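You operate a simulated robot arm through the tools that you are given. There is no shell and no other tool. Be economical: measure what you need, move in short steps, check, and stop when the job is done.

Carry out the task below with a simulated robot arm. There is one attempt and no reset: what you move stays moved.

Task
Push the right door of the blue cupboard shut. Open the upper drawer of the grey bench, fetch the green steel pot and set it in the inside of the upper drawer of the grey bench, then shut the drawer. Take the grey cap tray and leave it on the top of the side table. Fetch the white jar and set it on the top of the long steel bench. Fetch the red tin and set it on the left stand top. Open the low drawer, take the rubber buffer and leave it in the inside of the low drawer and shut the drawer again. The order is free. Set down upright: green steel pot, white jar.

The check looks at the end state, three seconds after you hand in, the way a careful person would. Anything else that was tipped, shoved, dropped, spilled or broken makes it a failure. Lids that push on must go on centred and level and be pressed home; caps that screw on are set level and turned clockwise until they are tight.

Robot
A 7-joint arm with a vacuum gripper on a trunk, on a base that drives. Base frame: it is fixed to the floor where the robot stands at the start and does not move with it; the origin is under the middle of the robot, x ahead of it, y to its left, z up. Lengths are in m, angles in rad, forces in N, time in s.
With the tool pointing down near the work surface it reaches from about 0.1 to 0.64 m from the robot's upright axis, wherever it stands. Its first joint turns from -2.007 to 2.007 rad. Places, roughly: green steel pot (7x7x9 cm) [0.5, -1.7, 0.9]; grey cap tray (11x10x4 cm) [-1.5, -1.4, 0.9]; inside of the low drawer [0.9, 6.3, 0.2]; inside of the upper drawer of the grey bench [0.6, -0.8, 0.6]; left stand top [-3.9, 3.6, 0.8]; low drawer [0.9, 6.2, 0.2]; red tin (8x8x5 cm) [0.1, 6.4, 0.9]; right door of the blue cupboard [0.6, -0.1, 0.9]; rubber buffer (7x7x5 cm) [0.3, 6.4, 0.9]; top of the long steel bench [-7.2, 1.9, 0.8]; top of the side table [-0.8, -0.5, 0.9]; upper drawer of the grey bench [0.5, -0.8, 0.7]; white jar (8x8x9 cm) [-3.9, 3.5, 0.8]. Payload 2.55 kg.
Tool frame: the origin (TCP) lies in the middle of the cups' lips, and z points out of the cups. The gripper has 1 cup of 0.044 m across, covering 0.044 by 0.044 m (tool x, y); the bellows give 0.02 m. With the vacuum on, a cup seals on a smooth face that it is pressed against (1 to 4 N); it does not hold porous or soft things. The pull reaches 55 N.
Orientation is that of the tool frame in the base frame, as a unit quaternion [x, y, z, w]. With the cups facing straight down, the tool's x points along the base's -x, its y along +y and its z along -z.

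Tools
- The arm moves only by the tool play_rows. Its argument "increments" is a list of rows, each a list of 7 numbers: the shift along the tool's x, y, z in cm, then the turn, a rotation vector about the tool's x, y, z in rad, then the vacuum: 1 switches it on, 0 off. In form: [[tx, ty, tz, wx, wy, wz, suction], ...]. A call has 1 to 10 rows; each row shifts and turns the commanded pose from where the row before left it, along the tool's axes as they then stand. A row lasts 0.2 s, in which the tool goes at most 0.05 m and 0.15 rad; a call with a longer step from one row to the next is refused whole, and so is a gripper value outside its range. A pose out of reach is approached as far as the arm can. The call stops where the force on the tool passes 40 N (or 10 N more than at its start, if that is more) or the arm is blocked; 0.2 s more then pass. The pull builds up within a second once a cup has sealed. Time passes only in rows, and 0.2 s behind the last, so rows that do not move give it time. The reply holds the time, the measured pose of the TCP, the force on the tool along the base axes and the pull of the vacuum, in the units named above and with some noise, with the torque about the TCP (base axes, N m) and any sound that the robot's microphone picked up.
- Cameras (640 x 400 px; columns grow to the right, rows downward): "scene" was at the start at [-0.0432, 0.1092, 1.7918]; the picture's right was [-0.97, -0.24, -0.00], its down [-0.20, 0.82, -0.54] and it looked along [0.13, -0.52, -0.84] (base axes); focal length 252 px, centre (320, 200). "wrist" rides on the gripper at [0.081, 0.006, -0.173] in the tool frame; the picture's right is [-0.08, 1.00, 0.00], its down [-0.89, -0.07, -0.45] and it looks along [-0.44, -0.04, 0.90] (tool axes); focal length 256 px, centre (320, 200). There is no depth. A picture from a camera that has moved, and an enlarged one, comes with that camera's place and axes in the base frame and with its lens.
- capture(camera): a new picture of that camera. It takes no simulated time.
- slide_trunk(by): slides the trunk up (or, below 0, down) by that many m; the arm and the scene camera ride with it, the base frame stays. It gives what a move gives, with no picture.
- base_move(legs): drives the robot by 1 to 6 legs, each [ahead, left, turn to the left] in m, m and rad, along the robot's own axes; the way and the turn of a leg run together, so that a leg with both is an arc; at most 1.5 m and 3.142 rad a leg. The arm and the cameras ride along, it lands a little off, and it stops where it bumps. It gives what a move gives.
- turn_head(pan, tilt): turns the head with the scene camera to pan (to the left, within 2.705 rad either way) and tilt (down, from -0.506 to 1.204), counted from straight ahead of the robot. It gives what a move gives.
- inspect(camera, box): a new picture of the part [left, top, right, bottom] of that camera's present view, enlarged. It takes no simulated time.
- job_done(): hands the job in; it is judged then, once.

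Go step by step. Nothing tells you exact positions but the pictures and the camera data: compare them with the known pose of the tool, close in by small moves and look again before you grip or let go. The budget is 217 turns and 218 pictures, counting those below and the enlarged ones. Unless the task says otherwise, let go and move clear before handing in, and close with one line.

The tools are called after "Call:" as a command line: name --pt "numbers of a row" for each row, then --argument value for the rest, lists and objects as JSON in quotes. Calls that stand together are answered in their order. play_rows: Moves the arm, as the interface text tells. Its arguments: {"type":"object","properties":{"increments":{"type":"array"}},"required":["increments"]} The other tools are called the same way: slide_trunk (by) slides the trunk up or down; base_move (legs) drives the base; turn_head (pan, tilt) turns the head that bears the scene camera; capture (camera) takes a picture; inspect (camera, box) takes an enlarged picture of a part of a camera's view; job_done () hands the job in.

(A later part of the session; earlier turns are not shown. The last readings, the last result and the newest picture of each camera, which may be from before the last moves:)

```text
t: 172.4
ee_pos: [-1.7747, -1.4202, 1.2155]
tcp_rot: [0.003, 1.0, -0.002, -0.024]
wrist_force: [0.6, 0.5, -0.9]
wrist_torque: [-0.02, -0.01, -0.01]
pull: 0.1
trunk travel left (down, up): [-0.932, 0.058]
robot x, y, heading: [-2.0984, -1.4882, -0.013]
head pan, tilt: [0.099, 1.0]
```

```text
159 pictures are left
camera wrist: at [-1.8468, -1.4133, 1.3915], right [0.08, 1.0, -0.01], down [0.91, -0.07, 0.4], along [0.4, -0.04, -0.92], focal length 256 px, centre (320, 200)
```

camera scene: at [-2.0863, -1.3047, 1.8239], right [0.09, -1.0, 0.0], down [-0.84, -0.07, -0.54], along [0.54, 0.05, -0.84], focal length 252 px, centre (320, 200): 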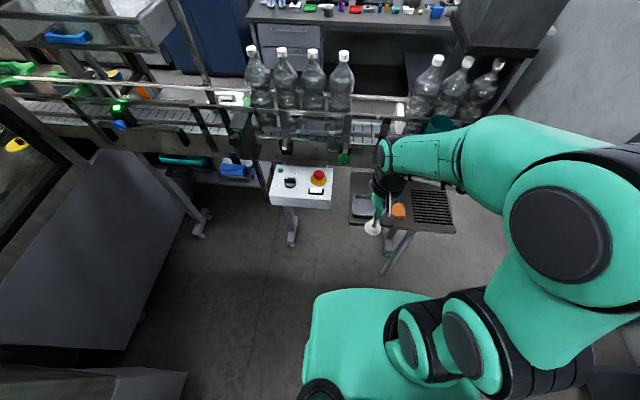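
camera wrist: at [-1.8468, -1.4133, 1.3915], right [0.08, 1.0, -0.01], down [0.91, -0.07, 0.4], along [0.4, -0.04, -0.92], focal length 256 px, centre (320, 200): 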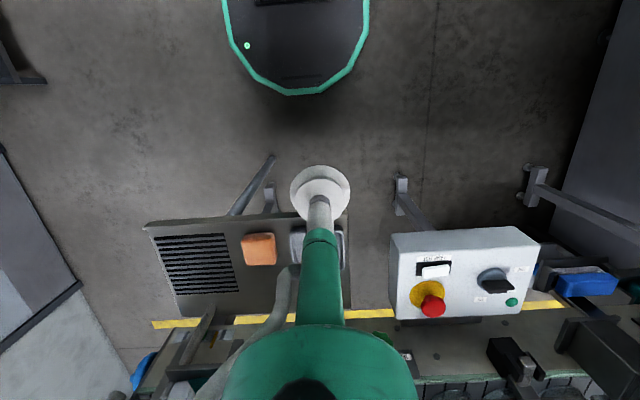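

Call:
play_rows --pt "0 -4 0 0 -0.047 0 0" --pt "0 -4 0 0 0 0 0" --pt "0 -4 0 0 0 0 0" --pt "0 -4 0 0 0 0 0"

Call:
inspect --camera "wrist" --box '[220, 160, 480, 330]'

Call:
inspect --camera "scene" --box '[320, 140, 480, 260]'

```text
t: 173.4
ee_pos: [-1.7746, -1.5805, 1.2156]
tcp_rot: [0.001, 1.0, -0.001, -0.001]
wrist_force: [0.7, 0.3, -0.4]
wrist_torque: [0.01, 0.02, 0.02]
pull: 0.0
trunk travel left (down, up): [-0.932, 0.058]
robot x, y, heading: [-2.0947, -1.4864, -0.012]
head pan, tilt: [0.099, 1.0]
```

```text
2.35 times, centred on (350, 245) of wrist
camera zoom: at [-1.8561, -1.5746, 1.3886], right [0.08, 1.0, 0.0], down [0.89, -0.07, 0.44], along [0.44, -0.04, -0.9], focal length 602 px, centre (249, 94)
```

zoom: 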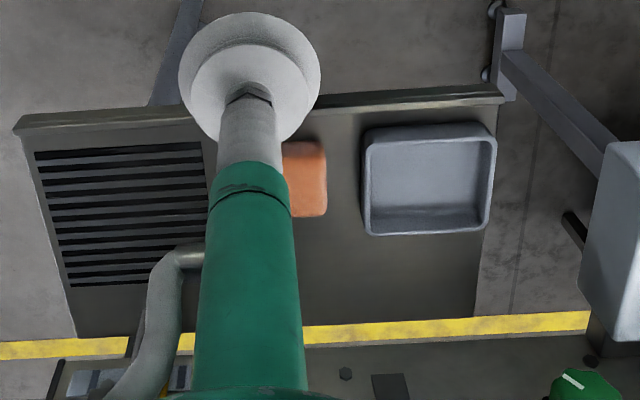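

```text
3.33 times, centred on (400, 200) of scene
camera zoom: at [-2.086, -1.3063, 1.8241], right [0.09, -1.0, 0.0], down [-0.84, -0.07, -0.54], along [0.54, 0.05, -0.84], focal length 838 px, centre (53, 200)
```

zoom: 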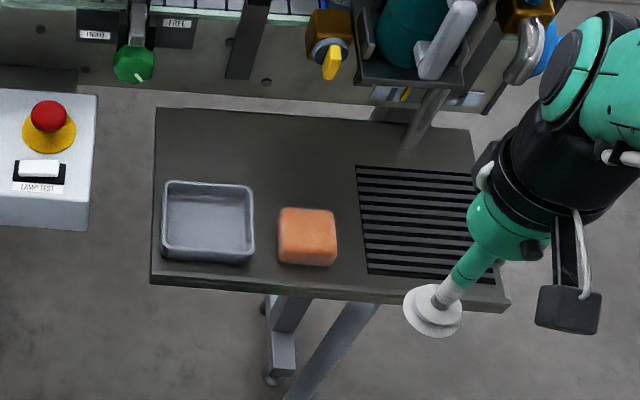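

The tray is empty with a flat floor at about (−1.542, −1.445, 0.953). I move above it.

Call:
play_rows --pt "-4 2.3 0 0 0 0 0" --pt "-4 2.3 0 0 0 0 0" --pt "-4 2.3 0 0 0 0 0" --pt "-4 2.3 0 0 0 0 0" --pt "-4 2.3 0 0 0 0 0" --pt "-3.3 2 0 0 0 0 0" --pt "0 0 4.5 0 0 0 0" --pt "0 0 4.5 0 0 0 0" --pt "0 0 4.5 0 0 0 0" --pt "0 0 4.5 0 0 0 0"

Call:
inspect --camera "wrist" --box '[220, 100, 420, 300]'

Call:
inspect --camera "scene" --box '[300, 120, 460, 260]'

```text
t: 175.6
ee_pos: [-1.5539, -1.4478, 1.0189]
tcp_rot: [0.002, 1.0, -0.001, -0.001]
wrist_force: [0.1, 0.0, 0.0]
wrist_torque: [0.0, 0.02, -0.01]
pull: 0.1
out of reach, approached as far as the arm can: row 6
trunk travel left (down, up): [-0.932, 0.058]
robot x, y, heading: [-2.0984, -1.4897, -0.013]
head pan, tilt: [0.099, 1.0]
```

```text
2.00 times, centred on (320, 200) of wrist
camera zoom: at [-1.6354, -1.4407, 1.1902], right [0.08, 1.0, 0.0], down [0.89, -0.07, 0.45], along [0.44, -0.04, -0.89], focal length 512 px, centre (320, 200)
```

zoom: 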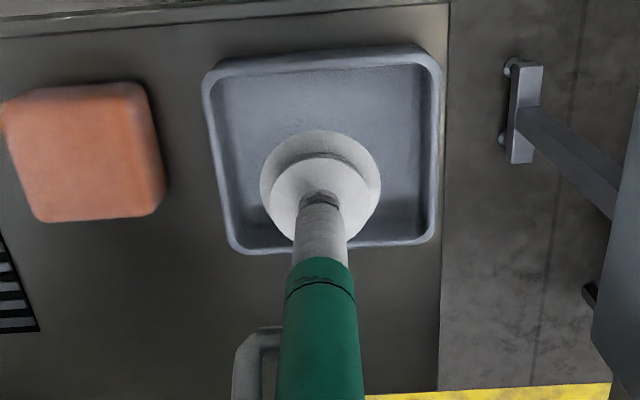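

```text
2.86 times, centred on (380, 190) of scene
camera zoom: at [-2.0842, -1.3045, 1.8239], right [0.09, -1.0, 0.0], down [-0.84, -0.08, -0.54], along [0.54, 0.05, -0.84], focal length 718 px, centre (149, 229)
```

zoom: 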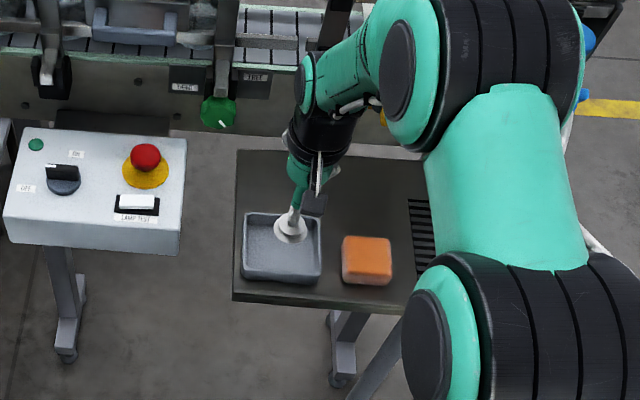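

Call:
play_rows --pt "-0.8 0 3 0 0 0 1" --pt "0 0 2 0 0 0 1" --pt "0 0 0.6 0 0 0 1"

Call:
play_rows --pt "0 0 0.3 0 0 0 1" --pt "0 0 0.3 0 0 0 1" --pt "0 0 0.2 0 0 0 1"

```text
t: 176.4
ee_pos: [-1.5491, -1.4491, 0.9616]
tcp_rot: [0.002, 1.0, -0.001, -0.001]
wrist_force: [-0.1, 0.8, -1.0]
wrist_torque: [0.01, 0.0, 0.01]
pull: 0.1
trunk travel left (down, up): [-0.932, 0.058]
robot x, y, heading: [-2.1003, -1.4893, -0.012]
head pan, tilt: [0.099, 1.0]
```

```text
t: 177.2
ee_pos: [-1.5482, -1.4487, 0.9533]
tcp_rot: [0.002, 1.0, -0.002, 0.0]
wrist_force: [-0.1, 0.0, 0.3]
wrist_torque: [0.03, -0.01, -0.03]
pull: 0.1
trunk travel left (down, up): [-0.932, 0.058]
robot x, y, heading: [-2.0966, -1.4869, -0.01]
head pan, tilt: [0.099, 1.0]
```

Call:
play_rows --pt "0 0 0.3 0 0 0 1" --pt "0 0 0.3 0 0 0 1" --pt "0 0 0.2 0 0 0 1"

Call:
play_rows --pt "0 0 0.3 0 0 0 1" --pt "0 0 0.3 0 0 0 1" --pt "0 0 0.2 0 0 0 1"

Call:
inspect --camera "scene" --box '[320, 160, 420, 240]'

```text
t: 178.0
ee_pos: [-1.5474, -1.4472, 0.9457]
tcp_rot: [0.003, 1.0, -0.002, 0.0]
wrist_force: [-0.7, 1.1, -1.0]
wrist_torque: [0.01, 0.01, -0.02]
pull: 0.1
trunk travel left (down, up): [-0.932, 0.058]
robot x, y, heading: [-2.0973, -1.4903, -0.009]
head pan, tilt: [0.099, 1.0]
```

```text
t: 178.8
ee_pos: [-1.5504, -1.4475, 0.9357]
tcp_rot: [0.003, 1.0, -0.002, -0.002]
wrist_force: [-2.5, -0.2, -5.4]
wrist_torque: [0.21, -0.29, 0.04]
pull: 54.2
trunk travel left (down, up): [-0.932, 0.058]
robot x, y, heading: [-2.0958, -1.4916, -0.004]
head pan, tilt: [0.099, 1.0]
```

```text
5.00 times, centred on (370, 200) of scene
camera zoom: at [-2.0868, -1.3046, 1.8238], right [0.09, -1.0, 0.0], down [-0.84, -0.08, -0.54], along [0.54, 0.05, -0.84], focal length 1257 px, centre (70, 200)
```

zoom: 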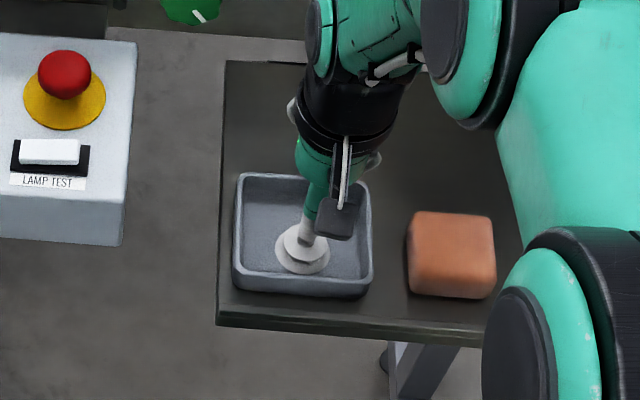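

Sealed. I lift the tray and pull back.

Call:
play_rows --pt "0 0 -1 0 0 0 1" --pt "0 0 -2 0 0 0 1" --pt "0 0 -4 0 0 0 1" --pt "0 0 -4 0 0 0 1" --pt "0 0 -4 0 0 0 1" --pt "4 0 -1 0 0 0 1" --pt "4 0 -1 0 0 0 1" --pt "4 0 -1 0 0 0 1" --pt "4 0 0 0 0 0 1" --pt "4 0 0 0 0 0 1"

Call:
capture --camera "scene"

```text
t: 181.0
ee_pos: [-1.749, -1.4462, 1.1182]
tcp_rot: [0.003, 1.0, -0.002, 0.001]
wrist_force: [-0.5, -0.4, -2.0]
wrist_torque: [-0.01, -0.04, 0.01]
pull: 54.5
trunk travel left (down, up): [-0.932, 0.058]
robot x, y, heading: [-2.0987, -1.489, -0.015]
head pan, tilt: [0.099, 1.0]
```

```text
153 pictures are left
camera scene: at [-2.0886, -1.3048, 1.8239], right [0.09, -1.0, 0.0], down [-0.84, -0.08, -0.54], along [0.54, 0.05, -0.84], focal length 252 px, centre (320, 200)
```

scene: 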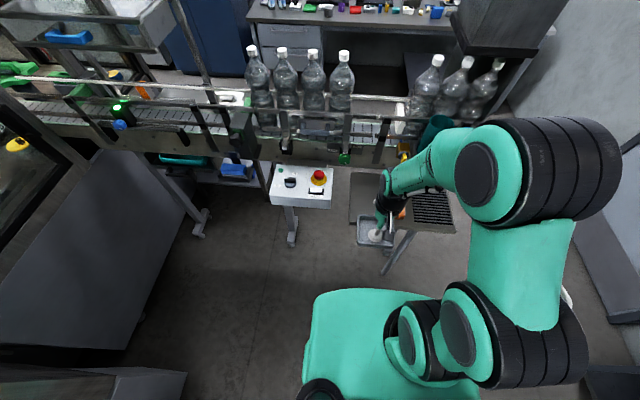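

The tray is held. I carry it back round the conveyor end to the side table.

Call:
base_move --legs '[[0, -1.06, 0], [1.5, 0, 0], [0, 1.15, 0], [0, 0, 1.57], [0, 0, 1.57]]'

Call:
base_move --legs '[[-0.3, 0, 0], [0, -0.75, 0]]'

Call:
turn_head --pan -0.3 --tilt 0.9

Call:
capture --camera "scene"

Call:
capture --camera "wrist"

```text
t: 186.0
ee_pos: [-1.7554, -2.4457, 1.1167]
tcp_rot: [0.007, 1.0, -0.003, -0.001]
wrist_force: [-0.2, 0.8, -1.2]
wrist_torque: [-0.06, 0.01, 0.0]
pull: 55.3
trunk travel left (down, up): [-0.932, 0.058]
robot x, y, heading: [-2.1077, -2.4862, -0.018]
head pan, tilt: [0.099, 1.0]
stopped in leg 1: the robot was blocked; the commanded pose is now the measured one
```

```text
t: 188.5
ee_pos: [-2.0581, -2.4445, 1.1159]
tcp_rot: [0.006, 1.0, -0.002, 0.0]
wrist_force: [-0.2, -0.9, -1.9]
wrist_torque: [0.02, 0.04, -0.02]
pull: 55.0
trunk travel left (down, up): [-0.932, 0.058]
robot x, y, heading: [-2.4075, -2.485, -0.016]
head pan, tilt: [0.099, 1.0]
stopped in leg 2: the robot was blocked; the commanded pose is now the measured one
```

```text
t: 189.4
ee_pos: [-2.0572, -2.4444, 1.1173]
tcp_rot: [0.006, 1.0, -0.002, 0.0]
wrist_force: [0.1, -0.9, -1.7]
wrist_torque: [0.0, 0.0, -0.01]
pull: 54.9
trunk travel left (down, up): [-0.932, 0.058]
robot x, y, heading: [-2.406, -2.4832, -0.02]
head pan, tilt: [-0.3, 0.901]
```

```text
152 pictures are left
camera scene: at [-2.3933, -2.3299, 1.8311], right [-0.31, -0.95, 0.0], down [-0.75, 0.24, -0.62], along [0.59, -0.19, -0.78], focal length 252 px, centre (320, 200)
```

scene: 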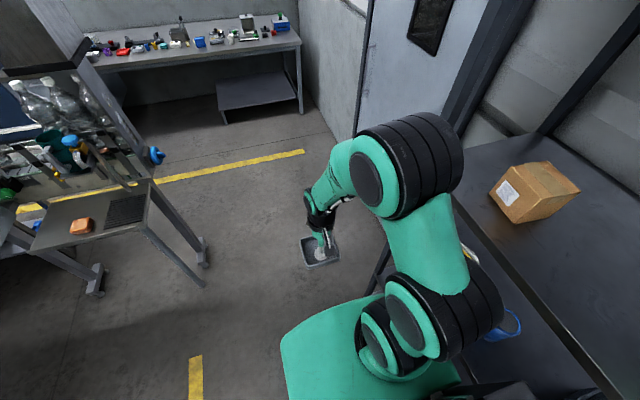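

```text
151 pictures are left
camera wrist: at [-2.1388, -2.437, 1.2893], right [0.09, 1.0, 0.0], down [0.89, -0.08, 0.45], along [0.44, -0.04, -0.9], focal length 256 px, centre (320, 200)
```

wrist: 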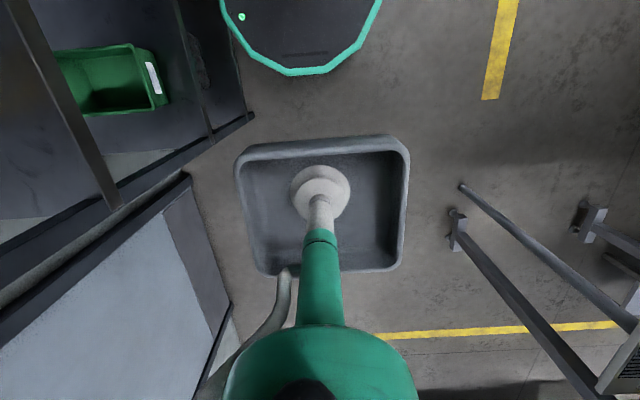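

The right side brushed against the rack; nothing moved. I take a path slightly away from it.

Call:
base_move --legs '[[0, 0.07, 0.016], [1.3, 0, 0], [0.5, 0, 0], [0, 1.02, 0], [0, 0, 1.57], [0, 0, 1.57]]'

Call:
turn_head --pan -0.3 --tilt 0.8

Call:
capture --camera "scene"

```text
t: 211.5
ee_pos: [-0.9677, -1.4488, 1.1175]
tcp_rot: [1.0, 0.001, -0.001, -0.002]
wrist_force: [0.0, -0.2, -0.8]
wrist_torque: [-0.01, 0.01, -0.02]
pull: 55.1
trunk travel left (down, up): [-0.932, 0.058]
robot x, y, heading: [-0.6158, -1.4002, 3.138]
head pan, tilt: [-0.3, 0.901]
```

```text
t: 212.1
ee_pos: [-0.9681, -1.4483, 1.1177]
tcp_rot: [1.0, 0.001, 0.0, -0.001]
wrist_force: [0.4, -0.6, -1.3]
wrist_torque: [0.04, -0.04, 0.03]
pull: 54.5
trunk travel left (down, up): [-0.932, 0.058]
robot x, y, heading: [-0.6181, -1.4078, 3.138]
head pan, tilt: [-0.3, 0.799]
```

```text
150 pictures are left
camera scene: at [-0.6351, -1.5575, 1.839], right [0.3, 0.95, 0.0], down [0.68, -0.21, -0.7], along [-0.67, 0.21, -0.72], focal length 252 px, centre (320, 200)
```

scene: 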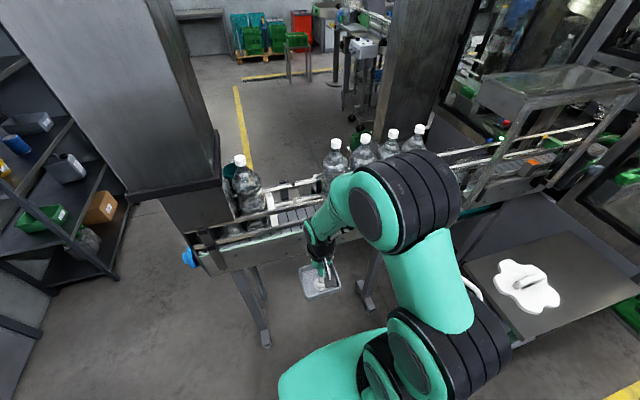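

Call:
base_move --legs '[[-0.32, 0, 0], [0, -0.9, 0]]'

Call:
turn_head --pan 0.0 --tilt 1.0

Call:
capture --camera "scene"

Call:
capture --camera "wrist"

```text
t: 218.6
ee_pos: [-0.6398, -0.5409, 1.1174]
tcp_rot: [1.0, -0.005, 0.0, -0.002]
wrist_force: [-0.3, -0.3, -0.5]
wrist_torque: [-0.03, -0.01, -0.02]
pull: 55.0
trunk travel left (down, up): [-0.932, 0.058]
robot x, y, heading: [-0.2913, -0.5021, 3.128]
head pan, tilt: [-0.3, 0.799]
```

```text
t: 219.4
ee_pos: [-0.6392, -0.5417, 1.1163]
tcp_rot: [1.0, -0.004, 0.001, -0.002]
wrist_force: [0.4, 1.4, -1.1]
wrist_torque: [0.01, -0.04, -0.01]
pull: 55.1
trunk travel left (down, up): [-0.932, 0.058]
robot x, y, heading: [-0.2893, -0.5029, 3.127]
head pan, tilt: [0.0, 1.0]
```

```text
149 pictures are left
camera scene: at [-0.3014, -0.6769, 1.8239], right [0.02, 1.0, 0.0], down [0.84, -0.01, -0.54], along [-0.54, 0.01, -0.84], focal length 252 px, centre (320, 200)
```

scene: 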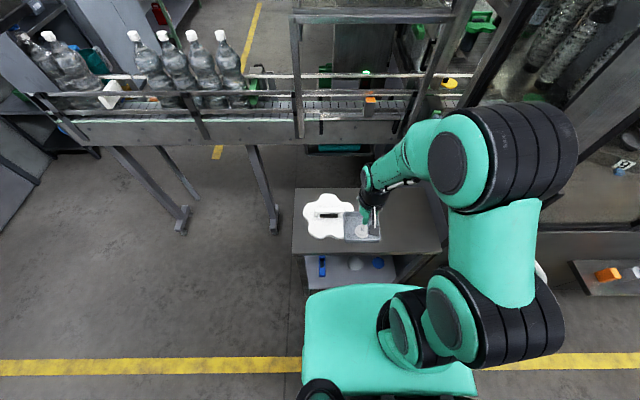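

```text
148 pictures are left
camera wrist: at [-0.5604, -0.5501, 1.2893], right [-0.09, -1.0, 0.0], down [-0.89, 0.08, 0.45], along [-0.44, 0.04, -0.9], focal length 256 px, centre (320, 200)
```

wrist: 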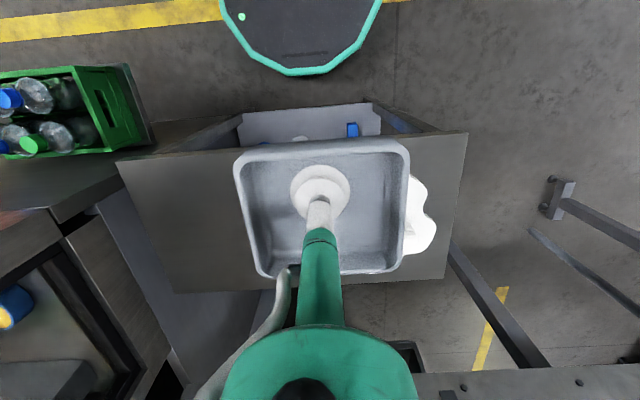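

The table top spans x −0.98…−0.66, y −0.77…−0.20; the white piece is at its left part. I move the tray over (−0.82, −0.36) and lower it.

Call:
play_rows --pt "-3 -3 0 0 0 0 1" --pt "-3 -3 0 0 0 0 1" --pt "-3 -3 0 0 0 0 1" --pt "-3 -3 0 0 0 0 1" --pt "-3 -3 0 0 0 0 1" --pt "-3 -3 0 0 0 0 1" --pt "0 0 4 0 0 0 1" --pt "0 0 4 0 0 0 1" --pt "0 0 4 0 0 0 1"

Call:
capture --camera "wrist"

Call:
inspect --camera "scene" --box '[270, 140, 480, 280]'

```text
t: 221.4
ee_pos: [-0.8179, -0.3578, 0.9959]
tcp_rot: [1.0, -0.005, 0.0, -0.001]
wrist_force: [-0.6, 0.4, -1.1]
wrist_torque: [-0.02, -0.05, 0.0]
pull: 54.7
trunk travel left (down, up): [-0.932, 0.058]
robot x, y, heading: [-0.2888, -0.5013, 3.13]
head pan, tilt: [0.0, 1.0]
```

```text
147 pictures are left
camera wrist: at [-0.7387, -0.3666, 1.1689], right [-0.09, -1.0, 0.0], down [-0.89, 0.08, 0.45], along [-0.44, 0.04, -0.9], focal length 256 px, centre (320, 200)
```

wrist: 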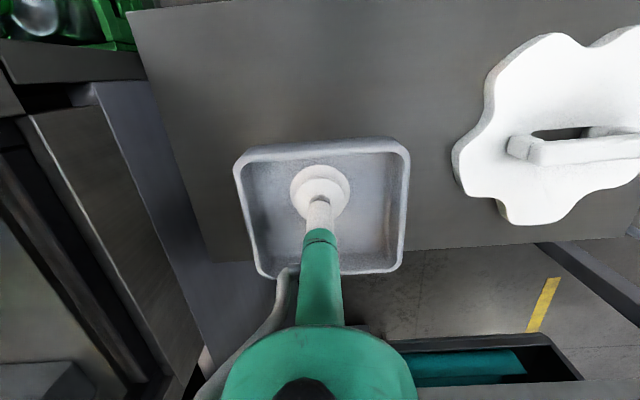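

```text
2.86 times, centred on (375, 210) of scene
camera zoom: at [-0.3027, -0.6765, 1.824], right [0.01, 1.0, 0.0], down [0.84, -0.01, -0.54], along [-0.54, 0.01, -0.84], focal length 718 px, centre (163, 171)
```

zoom: 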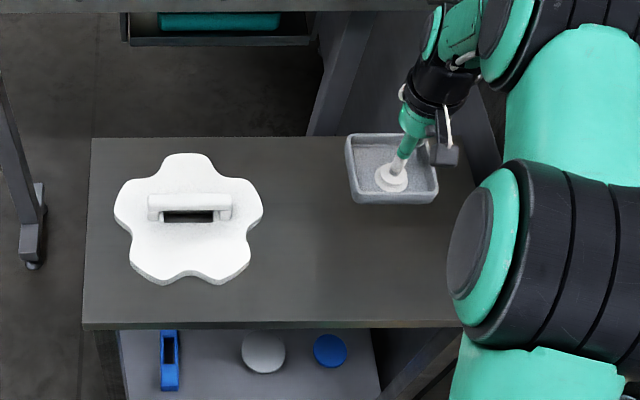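

Call:
play_rows --pt "2 1.5 2 0 0 0 1" --pt "0 0 2 0 0 0 1" --pt "0 0 1.5 0 0 0 1"

Call:
inspect --camera "scene" --box '[270, 140, 480, 280]'

Call:
play_rows --pt "0 0 0.4 0 0 0 1" --pt "0 0 0.3 0 0 0 1"

Call:
play_rows --pt "0 0 0.4 0 0 0 1" --pt "0 0 0.3 0 0 0 1"

```text
t: 222.2
ee_pos: [-0.7994, -0.3735, 0.9413]
tcp_rot: [1.0, -0.005, 0.0, -0.001]
wrist_force: [-0.4, -0.5, -1.3]
wrist_torque: [0.01, 0.0, -0.01]
pull: 55.1
trunk travel left (down, up): [-0.932, 0.058]
robot x, y, heading: [-0.2886, -0.5013, 3.125]
head pan, tilt: [0.0, 1.0]
```

```text
2.86 times, centred on (375, 210) of scene
camera zoom: at [-0.3013, -0.677, 1.8239], right [0.01, 1.0, 0.0], down [0.84, -0.01, -0.54], along [-0.54, 0.01, -0.84], focal length 718 px, centre (163, 171)
```

zoom: 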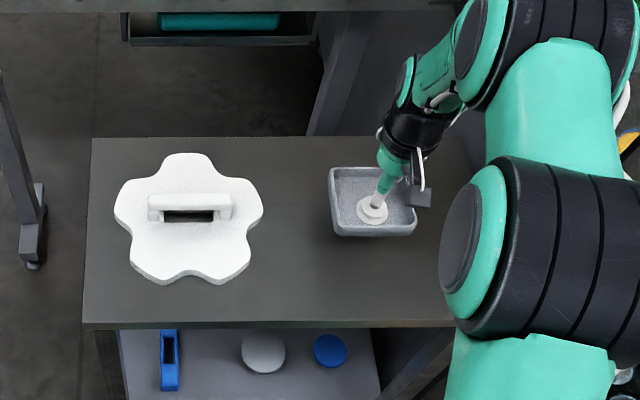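

```text
t: 222.8
ee_pos: [-0.7976, -0.3739, 0.9351]
tcp_rot: [1.0, -0.006, 0.001, -0.002]
wrist_force: [0.1, -1.2, -2.1]
wrist_torque: [0.01, 0.0, 0.0]
pull: 54.3
trunk travel left (down, up): [-0.932, 0.058]
robot x, y, heading: [-0.2889, -0.5015, 3.124]
head pan, tilt: [0.0, 1.0]
```

```text
t: 223.4
ee_pos: [-0.7993, -0.374, 0.9291]
tcp_rot: [1.0, -0.006, 0.0, -0.002]
wrist_force: [-0.5, 0.4, -1.7]
wrist_torque: [-0.01, -0.03, 0.01]
pull: 54.8
trunk travel left (down, up): [-0.932, 0.058]
robot x, y, heading: [-0.2914, -0.5044, 3.124]
head pan, tilt: [0.0, 1.0]
```

Call:
play_rows --pt "0 0 0.4 0 0 0 1" --pt "0 0 0.4 0 0 0 1"

Call:
play_rows --pt "0 0 0.4 0 0 0 1" --pt "0 0 0.4 0 0 0 1"

Call:
play_rows --pt "0 0 0.3 0 0 0 1" --pt "0 0 0.3 0 0 0 1"

```text
t: 224.0
ee_pos: [-0.7984, -0.3731, 0.9214]
tcp_rot: [1.0, -0.005, 0.0, -0.002]
wrist_force: [0.3, 0.1, -1.1]
wrist_torque: [0.03, -0.01, -0.02]
pull: 54.8
trunk travel left (down, up): [-0.932, 0.058]
robot x, y, heading: [-0.2914, -0.5049, 3.13]
head pan, tilt: [0.0, 1.0]
```

```text
t: 224.6
ee_pos: [-0.7995, -0.373, 0.9133]
tcp_rot: [1.0, -0.005, 0.0, -0.001]
wrist_force: [0.2, -0.8, -1.6]
wrist_torque: [-0.01, -0.01, 0.01]
pull: 55.6
trunk travel left (down, up): [-0.932, 0.058]
robot x, y, heading: [-0.2852, -0.4978, 3.133]
head pan, tilt: [0.0, 1.0]
```

```text
t: 225.2
ee_pos: [-0.7981, -0.3736, 0.9059]
tcp_rot: [1.0, -0.004, 0.001, -0.002]
wrist_force: [0.1, 0.6, -1.4]
wrist_torque: [0.01, -0.05, 0.01]
pull: 55.3
trunk travel left (down, up): [-0.932, 0.058]
robot x, y, heading: [-0.2903, -0.5009, 3.133]
head pan, tilt: [0.0, 1.0]
```

Call:
inspect --camera "scene" --box '[330, 170, 450, 250]'

Call:
play_rows --pt "0 0 0.3 0 0 0 1" --pt "0 0 0.3 0 0 0 1"

Call:
play_rows --pt "0 0 0.3 0 0 0 1" --pt "0 0 0.3 0 0 0 1"

```text
5.00 times, centred on (390, 210) of scene
camera zoom: at [-0.3014, -0.6768, 1.8239], right [0.01, 1.0, 0.0], down [0.84, -0.01, -0.54], along [-0.54, 0.01, -0.84], focal length 1257 px, centre (-30, 150)
```

zoom: 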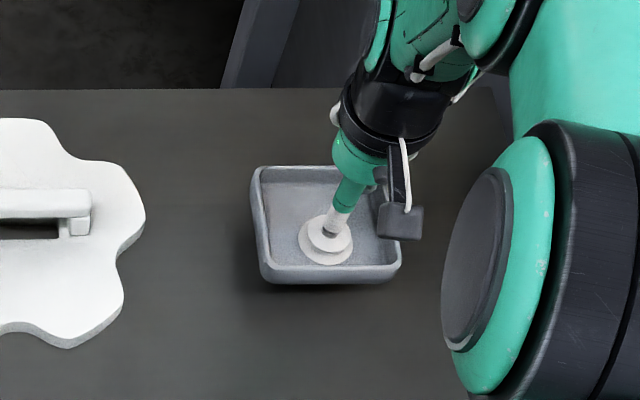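

```text
t: 225.8
ee_pos: [-0.7991, -0.3735, 0.9011]
tcp_rot: [1.0, -0.006, 0.0, -0.001]
wrist_force: [-0.5, 1.1, -2.1]
wrist_torque: [0.04, 0.0, -0.02]
pull: 55.2
trunk travel left (down, up): [-0.932, 0.058]
robot x, y, heading: [-0.288, -0.496, 3.124]
head pan, tilt: [0.0, 1.0]
```

```text
t: 226.4
ee_pos: [-0.7983, -0.3752, 0.895]
tcp_rot: [1.0, -0.005, 0.0, -0.002]
wrist_force: [-0.2, 0.4, -2.5]
wrist_torque: [0.0, 0.0, 0.0]
pull: 55.4
trunk travel left (down, up): [-0.932, 0.058]
robot x, y, heading: [-0.2903, -0.499, 3.121]
head pan, tilt: [0.0, 1.0]
```

Call:
play_rows --pt "0 0 0.3 0 0 0 1" --pt "0 0 0.3 0 0 0 1"

Call:
play_rows --pt "0 0 0.3 0 0 0 1" --pt "0 0 0.3 0 0 0 1"

Call:
play_rows --pt "0 0 0.3 0 0 0 1" --pt "0 0 0.3 0 0 0 1"

Call:
play_rows --pt "0 0 0.3 0 0 0 1" --pt "0 0 0.3 0 0 0 1"

```text
t: 227.0
ee_pos: [-0.7987, -0.3746, 0.8876]
tcp_rot: [1.0, -0.005, 0.0, -0.002]
wrist_force: [-0.5, -0.7, -2.0]
wrist_torque: [0.01, -0.02, 0.01]
pull: 55.2
trunk travel left (down, up): [-0.932, 0.058]
robot x, y, heading: [-0.2869, -0.5002, 3.124]
head pan, tilt: [0.0, 1.0]
```

```text
t: 227.6
ee_pos: [-0.7992, -0.3745, 0.8833]
tcp_rot: [1.0, -0.005, 0.001, -0.002]
wrist_force: [0.4, 0.6, -1.4]
wrist_torque: [-0.01, -0.03, 0.01]
pull: 54.7
trunk travel left (down, up): [-0.932, 0.058]
robot x, y, heading: [-0.2912, -0.5018, 3.126]
head pan, tilt: [0.0, 1.0]
```

```text
t: 228.2
ee_pos: [-0.7982, -0.3743, 0.8773]
tcp_rot: [1.0, -0.005, 0.001, -0.002]
wrist_force: [-0.6, 0.5, -2.3]
wrist_torque: [0.04, -0.02, 0.01]
pull: 55.2
trunk travel left (down, up): [-0.932, 0.058]
robot x, y, heading: [-0.2873, -0.4986, 3.13]
head pan, tilt: [0.0, 1.0]
```

```text
t: 228.8
ee_pos: [-0.799, -0.3731, 0.8707]
tcp_rot: [1.0, -0.006, -0.001, -0.002]
wrist_force: [-0.3, -0.2, -0.6]
wrist_torque: [-0.01, -0.03, -0.01]
pull: 55.2
trunk travel left (down, up): [-0.932, 0.058]
robot x, y, heading: [-0.2903, -0.5, 3.126]
head pan, tilt: [0.0, 1.0]
```

Call:
play_rows --pt "0 0 0.3 0 0 0 1" --pt "0 0 0.3 0 0 0 1"

Call:
play_rows --pt "0 0 0.3 0 0 0 1" --pt "0 0 0.2 0 0 0 1"

Call:
inspect --camera "scene" --box '[330, 170, 450, 250]'

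```text
t: 229.4
ee_pos: [-0.7961, -0.3743, 0.8666]
tcp_rot: [1.0, -0.005, 0.0, -0.001]
wrist_force: [7.4, -1.9, 11.0]
wrist_torque: [-0.27, 0.34, 0.01]
pull: 55.1
trunk travel left (down, up): [-0.932, 0.058]
robot x, y, heading: [-0.2918, -0.4997, 3.124]
head pan, tilt: [0.0, 1.0]
```

```text
t: 230.0
ee_pos: [-0.7962, -0.3733, 0.8633]
tcp_rot: [1.0, -0.005, -0.003, -0.002]
wrist_force: [12.3, -3.6, 31.9]
wrist_torque: [-0.41, 0.06, 0.03]
pull: 55.0
trunk travel left (down, up): [-0.932, 0.058]
robot x, y, heading: [-0.293, -0.5014, 3.125]
head pan, tilt: [0.0, 1.0]
```

```text
5.00 times, centred on (390, 210) of scene
camera zoom: at [-0.294, -0.6787, 1.8241], right [0.01, 1.0, 0.0], down [0.84, -0.01, -0.54], along [-0.54, 0.01, -0.84], focal length 1257 px, centre (-30, 150)
```

zoom: 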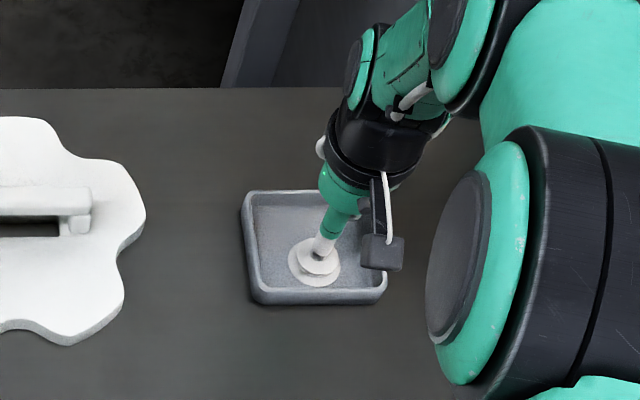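

Tray is on the table. Release and lift away.

Call:
play_rows --pt "0 0 -0.4 0 0 0 0" --pt "0 0 0 0 0 0 0" --pt "0 0 0 0 0 0 0" --pt "0 0 0 0 0 0 0" --pt "0 0 0 0 0 0 0"

Call:
play_rows --pt "0 0 -1 0 0 0 0" --pt "0 0 -3 0 0 0 0" --pt "0 0 -4.5 0 0 0 0" --pt "0 0 -4.5 0 0 0 0" --pt "0 0 -4.5 0 0 0 0" --pt "4.5 1 -2 0 0 0 0" --pt "4.5 1 -2 0 0 0 0" --pt "4.5 1 0 0 0 0 0" --pt "4.5 1 0 0 0 0 0"

Call:
capture --camera "scene"

```text
t: 231.2
ee_pos: [-0.799, -0.3728, 0.8629]
tcp_rot: [1.0, -0.005, 0.001, -0.001]
wrist_force: [0.2, -0.1, 0.4]
wrist_torque: [0.03, -0.01, -0.06]
pull: 0.0
trunk travel left (down, up): [-0.932, 0.058]
robot x, y, heading: [-0.2913, -0.499, 3.129]
head pan, tilt: [0.0, 1.0]
```

```text
refused: row 6 steps farther than a row can; nothing moved
```

```text
142 pictures are left
camera scene: at [-0.3016, -0.6768, 1.8239], right [0.01, 1.0, 0.0], down [0.84, -0.01, -0.54], along [-0.54, 0.01, -0.84], focal length 252 px, centre (320, 200)
```

scene: 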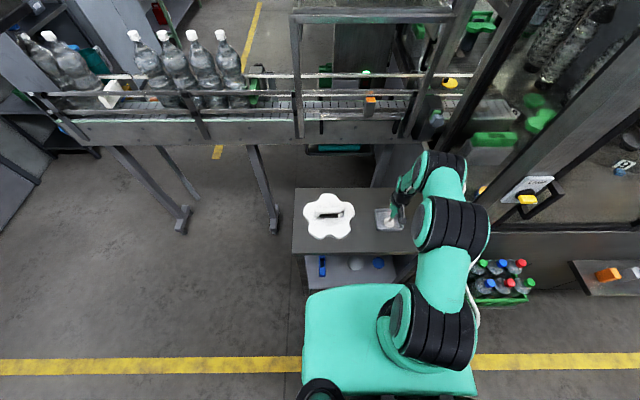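

I lift off and then go north past the cupboard.

Call:
play_rows --pt "0 0 -1 0 0 0 0" --pt "0 0 -3 0 0 0 0" --pt "0 0 -4.5 0 0 0 0" --pt "0 0 -4.5 0 0 0 0" --pt "0 0 -4.5 0 0 0 0" --pt "4 1 -2 0 0 0 0" --pt "4 1 -2 0 0 0 0" --pt "4 1 0 0 0 0 0" --pt "4 1 0 0 0 0 0" --pt "4 1 0 0 0 0 0"

Call:
inspect --camera "scene" --box '[270, 160, 480, 300]'

Call:
base_move --legs '[[-0.36, 0, 0], [0, -0.75, 0], [0, 0, -1.57]]'

Call:
turn_head --pan 0 --tilt 0.5

Call:
capture --camera "scene"

```text
t: 233.4
ee_pos: [-0.598, -0.4271, 1.0805]
tcp_rot: [1.0, -0.005, 0.0, -0.001]
wrist_force: [0.0, -0.3, -0.8]
wrist_torque: [0.0, -0.02, 0.03]
pull: 0.0
trunk travel left (down, up): [-0.932, 0.058]
robot x, y, heading: [-0.2904, -0.5023, 3.127]
head pan, tilt: [0.0, 1.0]
```

```text
2.86 times, centred on (375, 230) of scene
camera zoom: at [-0.2995, -0.6774, 1.8238], right [0.01, 1.0, 0.0], down [0.84, -0.01, -0.54], along [-0.54, 0.01, -0.84], focal length 718 px, centre (163, 114)
```

zoom: 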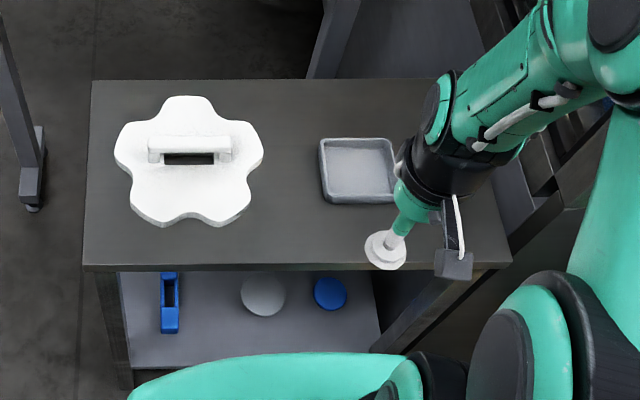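

```text
t: 243.2
ee_pos: [0.1557, 0.5555, 1.0789]
tcp_rot: [-0.704, 0.71, -0.001, 0.002]
wrist_force: [-0.5, -0.3, 0.3]
wrist_torque: [0.0, -0.03, 0.0]
pull: 0.0
trunk travel left (down, up): [-0.932, 0.058]
robot x, y, heading: [0.0869, 0.2478, 1.557]
head pan, tilt: [0.0, 1.0]
```

```text
t: 244.2
ee_pos: [0.1555, 0.5567, 1.0792]
tcp_rot: [-0.704, 0.71, -0.002, 0.002]
wrist_force: [0.6, 0.0, -0.3]
wrist_torque: [0.0, 0.0, -0.01]
pull: 0.1
trunk travel left (down, up): [-0.932, 0.058]
robot x, y, heading: [0.0853, 0.2441, 1.56]
head pan, tilt: [0.0, 0.499]
```

```text
140 pictures are left
camera scene: at [-0.0924, 0.2795, 1.8649], right [1.0, -0.01, 0.0], down [-0.01, -0.48, -0.88], along [0.01, 0.88, -0.48], focal length 252 px, centre (320, 200)
```

scene: 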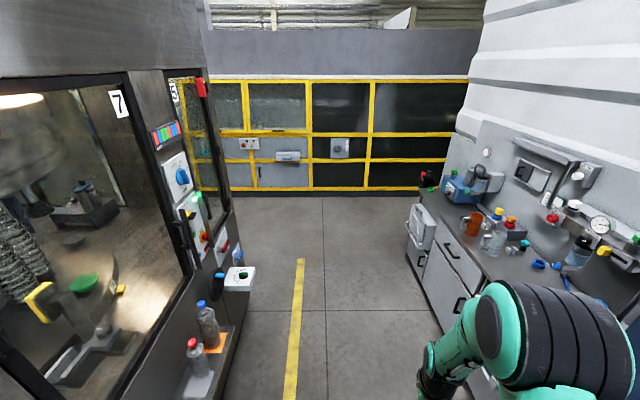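

Call:
base_move --legs '[[1.5, 0, 0], [1.0, 0, 0]]'

Call:
turn_head --pan 1.2 --tilt 0.4

Call:
capture --camera "scene"

Call:
turn_head --pan 0.2 --tilt 0.2

Call:
capture --camera "scene"

```text
t: 256.4
ee_pos: [0.2008, 3.0559, 1.079]
tcp_rot: [-0.7, 0.714, -0.001, 0.001]
wrist_force: [0.7, -0.5, -0.7]
wrist_torque: [0.03, 0.0, 0.0]
pull: 0.0
trunk travel left (down, up): [-0.932, 0.058]
robot x, y, heading: [0.1255, 2.7439, 1.541]
head pan, tilt: [0.0, 0.499]
```

```text
t: 257.8
ee_pos: [0.2014, 3.0553, 1.0799]
tcp_rot: [-0.701, 0.713, -0.001, 0.001]
wrist_force: [0.4, 1.1, -0.5]
wrist_torque: [0.01, 0.0, -0.01]
pull: 0.0
trunk travel left (down, up): [-0.932, 0.058]
robot x, y, heading: [0.1231, 2.7452, 1.545]
head pan, tilt: [1.201, 0.4]
```

```text
139 pictures are left
camera scene: at [-0.1391, 2.7262, 1.8741], right [0.39, 0.92, 0.0], down [0.36, -0.15, -0.92], along [-0.85, 0.35, -0.39], focal length 252 px, centre (320, 200)
```

scene: 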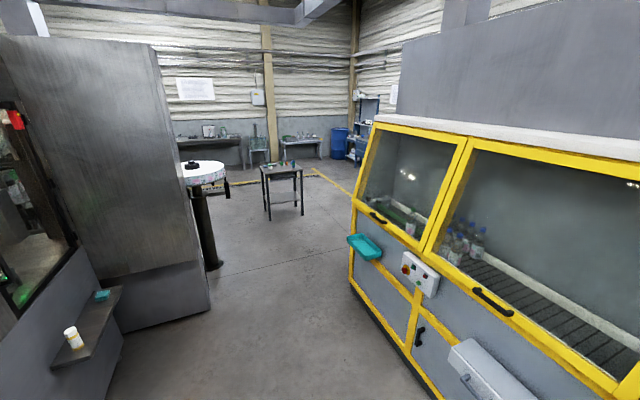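

```text
t: 259.0
ee_pos: [0.1998, 3.0555, 1.0788]
tcp_rot: [-0.7, 0.714, 0.0, 0.001]
wrist_force: [0.2, -0.6, -0.3]
wrist_torque: [-0.02, 0.01, -0.01]
pull: 0.0
trunk travel left (down, up): [-0.932, 0.058]
robot x, y, heading: [0.1242, 2.7464, 1.543]
head pan, tilt: [0.201, 0.201]
```

```text
138 pictures are left
camera scene: at [-0.07, 2.7823, 1.8927], right [0.98, 0.18, 0.0], down [0.04, -0.2, -0.98], along [-0.17, 0.96, -0.2], focal length 252 px, centre (320, 200)
```

scene: 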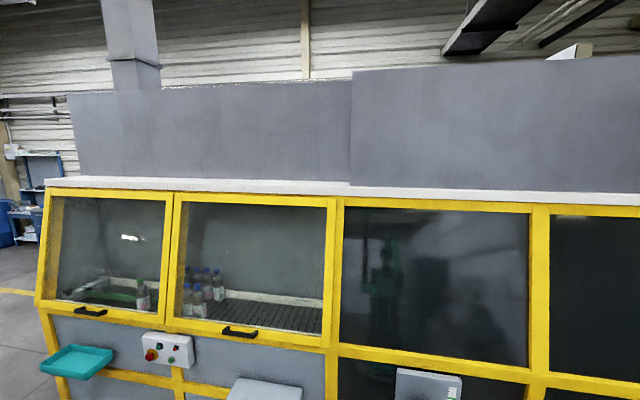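

The yellow "fence" is an enclosure ending at x≈−1.95; I go round its west end toward the north area.

Call:
base_move --legs '[[0.2, 0, 0.028], [0, 1.4, 0], [0, 1.1, 0]]'

Call:
turn_head --pan -0.3 --tilt 0.5

Call:
capture --camera "scene"

Call:
turn_head --pan 1.3 --tilt 0.6

Call:
capture --camera "scene"

```text
t: 272.4
ee_pos: [-2.3088, 3.2247, 1.0788]
tcp_rot: [0.716, -0.698, 0.002, -0.001]
wrist_force: [-0.2, -0.2, -0.2]
wrist_torque: [-0.02, 0.01, 0.03]
pull: 0.2
trunk travel left (down, up): [-0.932, 0.058]
robot x, y, heading: [-2.3682, 2.913, 1.589]
head pan, tilt: [0.201, 0.201]
```

```text
t: 273.4
ee_pos: [-2.3089, 3.2251, 1.0787]
tcp_rot: [0.716, -0.698, 0.001, -0.001]
wrist_force: [-0.9, -0.9, 0.2]
wrist_torque: [0.01, -0.01, -0.02]
pull: 0.1
trunk travel left (down, up): [-0.932, 0.058]
robot x, y, heading: [-2.37, 2.9126, 1.599]
head pan, tilt: [-0.3, 0.499]
```

```text
137 pictures are left
camera scene: at [-2.5209, 2.9368, 1.865], right [0.96, -0.28, 0.0], down [-0.13, -0.46, -0.88], along [0.24, 0.84, -0.48], focal length 252 px, centre (320, 200)
```

scene: 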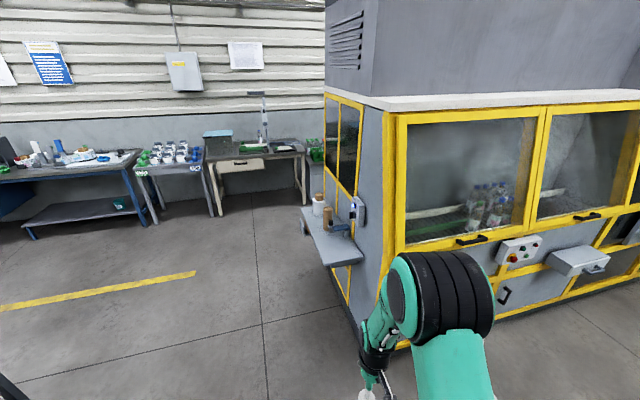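

```text
t: 275.0
ee_pos: [-2.3085, 3.2257, 1.0791]
tcp_rot: [0.716, -0.698, 0.001, -0.001]
wrist_force: [0.6, 0.0, 0.2]
wrist_torque: [0.01, 0.02, -0.01]
pull: 0.0
trunk travel left (down, up): [-0.932, 0.058]
robot x, y, heading: [-2.3705, 2.9154, 1.593]
head pan, tilt: [1.3, 0.6]
```

```text
136 pictures are left
camera scene: at [-2.6316, 2.8713, 1.8559], right [0.25, 0.97, 0.0], down [0.55, -0.14, -0.83], along [-0.8, 0.2, -0.56], focal length 252 px, centre (320, 200)
```

scene: 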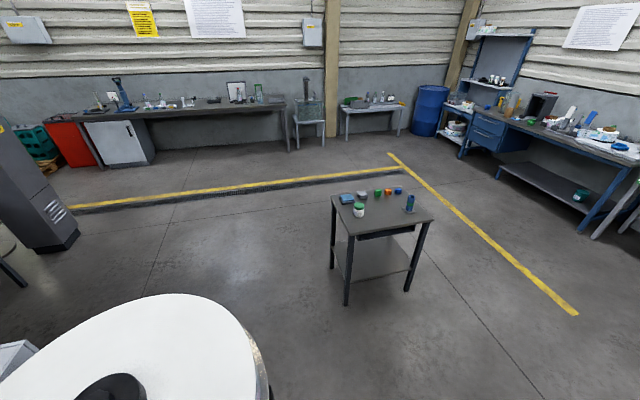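

The stand with the white jar is at (−3.94, 3.47). First I go north round the enclosure to the tin and buffer.

Call:
base_move --legs '[[0, 0.5, -0.02], [1.2, 0, 0], [1.1, 0, 0]]'

Call:
turn_head --pan -1.3 --tilt 0.4

Call:
capture --camera "scene"

Call:
turn_head --pan -0.4 --tilt 0.6

Call:
capture --camera "scene"

```text
t: 277.1
ee_pos: [-2.6429, 3.2324, 1.0777]
tcp_rot: [-0.669, 0.743, -0.007, -0.002]
wrist_force: [-0.1, 0.3, -0.5]
wrist_torque: [-0.03, -0.14, -0.02]
pull: 0.0
trunk travel left (down, up): [-0.932, 0.058]
robot x, y, heading: [-2.7437, 2.9215, 1.461]
head pan, tilt: [1.3, 0.6]
stopped in leg 1: the robot was blocked; the commanded pose is now the measured one
```

```text
t: 279.4
ee_pos: [-2.6363, 3.2326, 1.075]
tcp_rot: [-0.671, 0.742, -0.005, -0.004]
wrist_force: [-0.9, -0.2, 0.4]
wrist_torque: [-0.01, -0.01, 0.03]
pull: 0.2
trunk travel left (down, up): [-0.932, 0.058]
robot x, y, heading: [-2.7436, 2.918, 1.467]
head pan, tilt: [-1.3, 0.4]
```

```text
135 pictures are left
camera scene: at [-2.825, 2.9145, 1.8747], right [0.16, -0.99, 0.01], down [-0.39, -0.08, -0.92], along [0.91, 0.15, -0.39], focal length 252 px, centre (320, 200)
```

scene: 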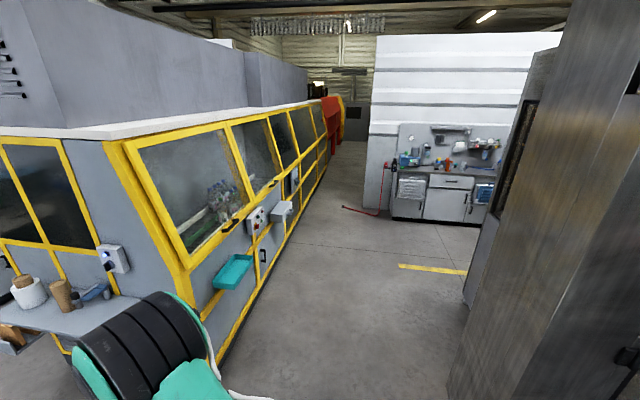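

```text
t: 280.6
ee_pos: [-2.6349, 3.232, 1.075]
tcp_rot: [-0.67, 0.742, -0.005, -0.004]
wrist_force: [0.1, 0.3, 0.6]
wrist_torque: [0.02, -0.02, -0.01]
pull: 0.2
trunk travel left (down, up): [-0.932, 0.058]
robot x, y, heading: [-2.7411, 2.9155, 1.463]
head pan, tilt: [-0.4, 0.6]
```

```text
134 pictures are left
camera scene: at [-2.8729, 2.9762, 1.8559], right [0.87, -0.49, 0.0], down [-0.28, -0.5, -0.82], along [0.4, 0.71, -0.58], focal length 252 px, centre (320, 200)
```

scene: 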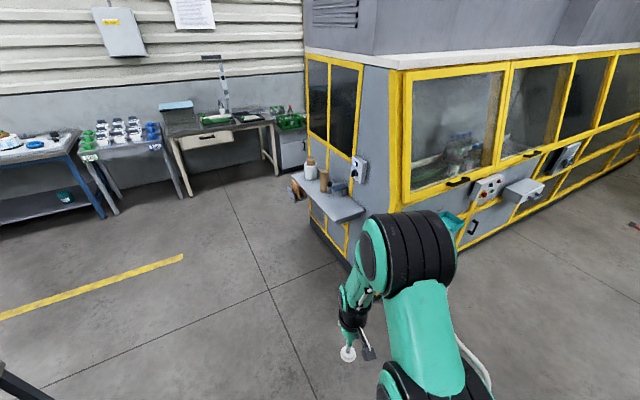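

I bumped the round table's edge; I steer away from it and continue north.

Call:
base_move --legs '[[0.1, -0.04, 0], [0.4, 0, 0.108], [0, 0.3, 0], [1.0, 0, 0], [0.9, 0, 0]]'

Call:
turn_head --pan -1.3 --tilt 0.4

Call:
capture --camera "scene"

Call:
turn_head --pan 2.6 --tilt 0.5

Call:
capture --camera "scene"

```text
t: 294.6
ee_pos: [-2.8877, 5.6203, 1.079]
tcp_rot: [0.707, -0.707, 0.001, -0.001]
wrist_force: [0.5, -0.3, 0.5]
wrist_torque: [0.01, -0.02, 0.03]
pull: 0.0
trunk travel left (down, up): [-0.932, 0.058]
robot x, y, heading: [-2.9596, 5.3079, 1.563]
head pan, tilt: [-0.4, 0.6]
```

```text
t: 295.8
ee_pos: [-2.8857, 5.6204, 1.0785]
tcp_rot: [-0.707, 0.707, -0.002, 0.001]
wrist_force: [-0.4, 0.1, 0.7]
wrist_torque: [0.0, 0.01, 0.04]
pull: 0.0
trunk travel left (down, up): [-0.932, 0.058]
robot x, y, heading: [-2.9585, 5.3079, 1.568]
head pan, tilt: [-1.3, 0.4]
```

```text
133 pictures are left
camera scene: at [-3.0454, 5.2746, 1.8741], right [0.26, -0.96, 0.0], down [-0.38, -0.1, -0.92], along [0.89, 0.24, -0.39], focal length 252 px, centre (320, 200)
```

scene: 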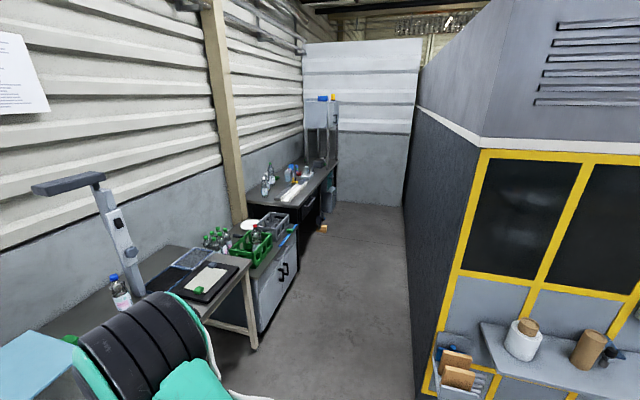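

```text
t: 299.0
ee_pos: [-2.8868, 5.6191, 1.0801]
tcp_rot: [-0.707, 0.708, -0.002, 0.001]
wrist_force: [-0.3, -0.4, -0.6]
wrist_torque: [0.02, 0.04, -0.02]
pull: 0.1
trunk travel left (down, up): [-0.932, 0.058]
robot x, y, heading: [-2.9578, 5.309, 1.569]
head pan, tilt: [2.601, 0.499]
```

```text
132 pictures are left
camera scene: at [-3.182, 5.1725, 1.865], right [-0.85, 0.52, 0.0], down [0.25, 0.41, -0.88], along [-0.46, -0.75, -0.48], focal length 252 px, centre (320, 200)
```

scene: 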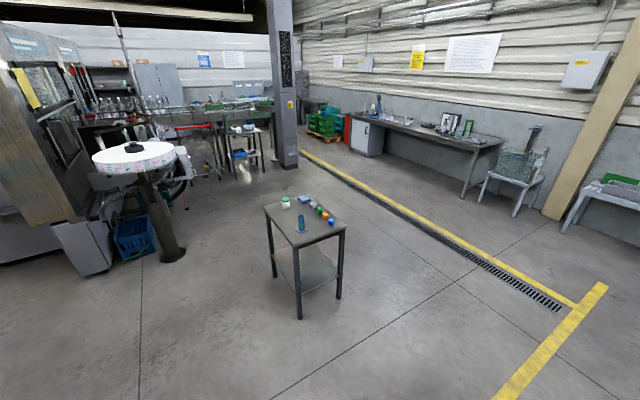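

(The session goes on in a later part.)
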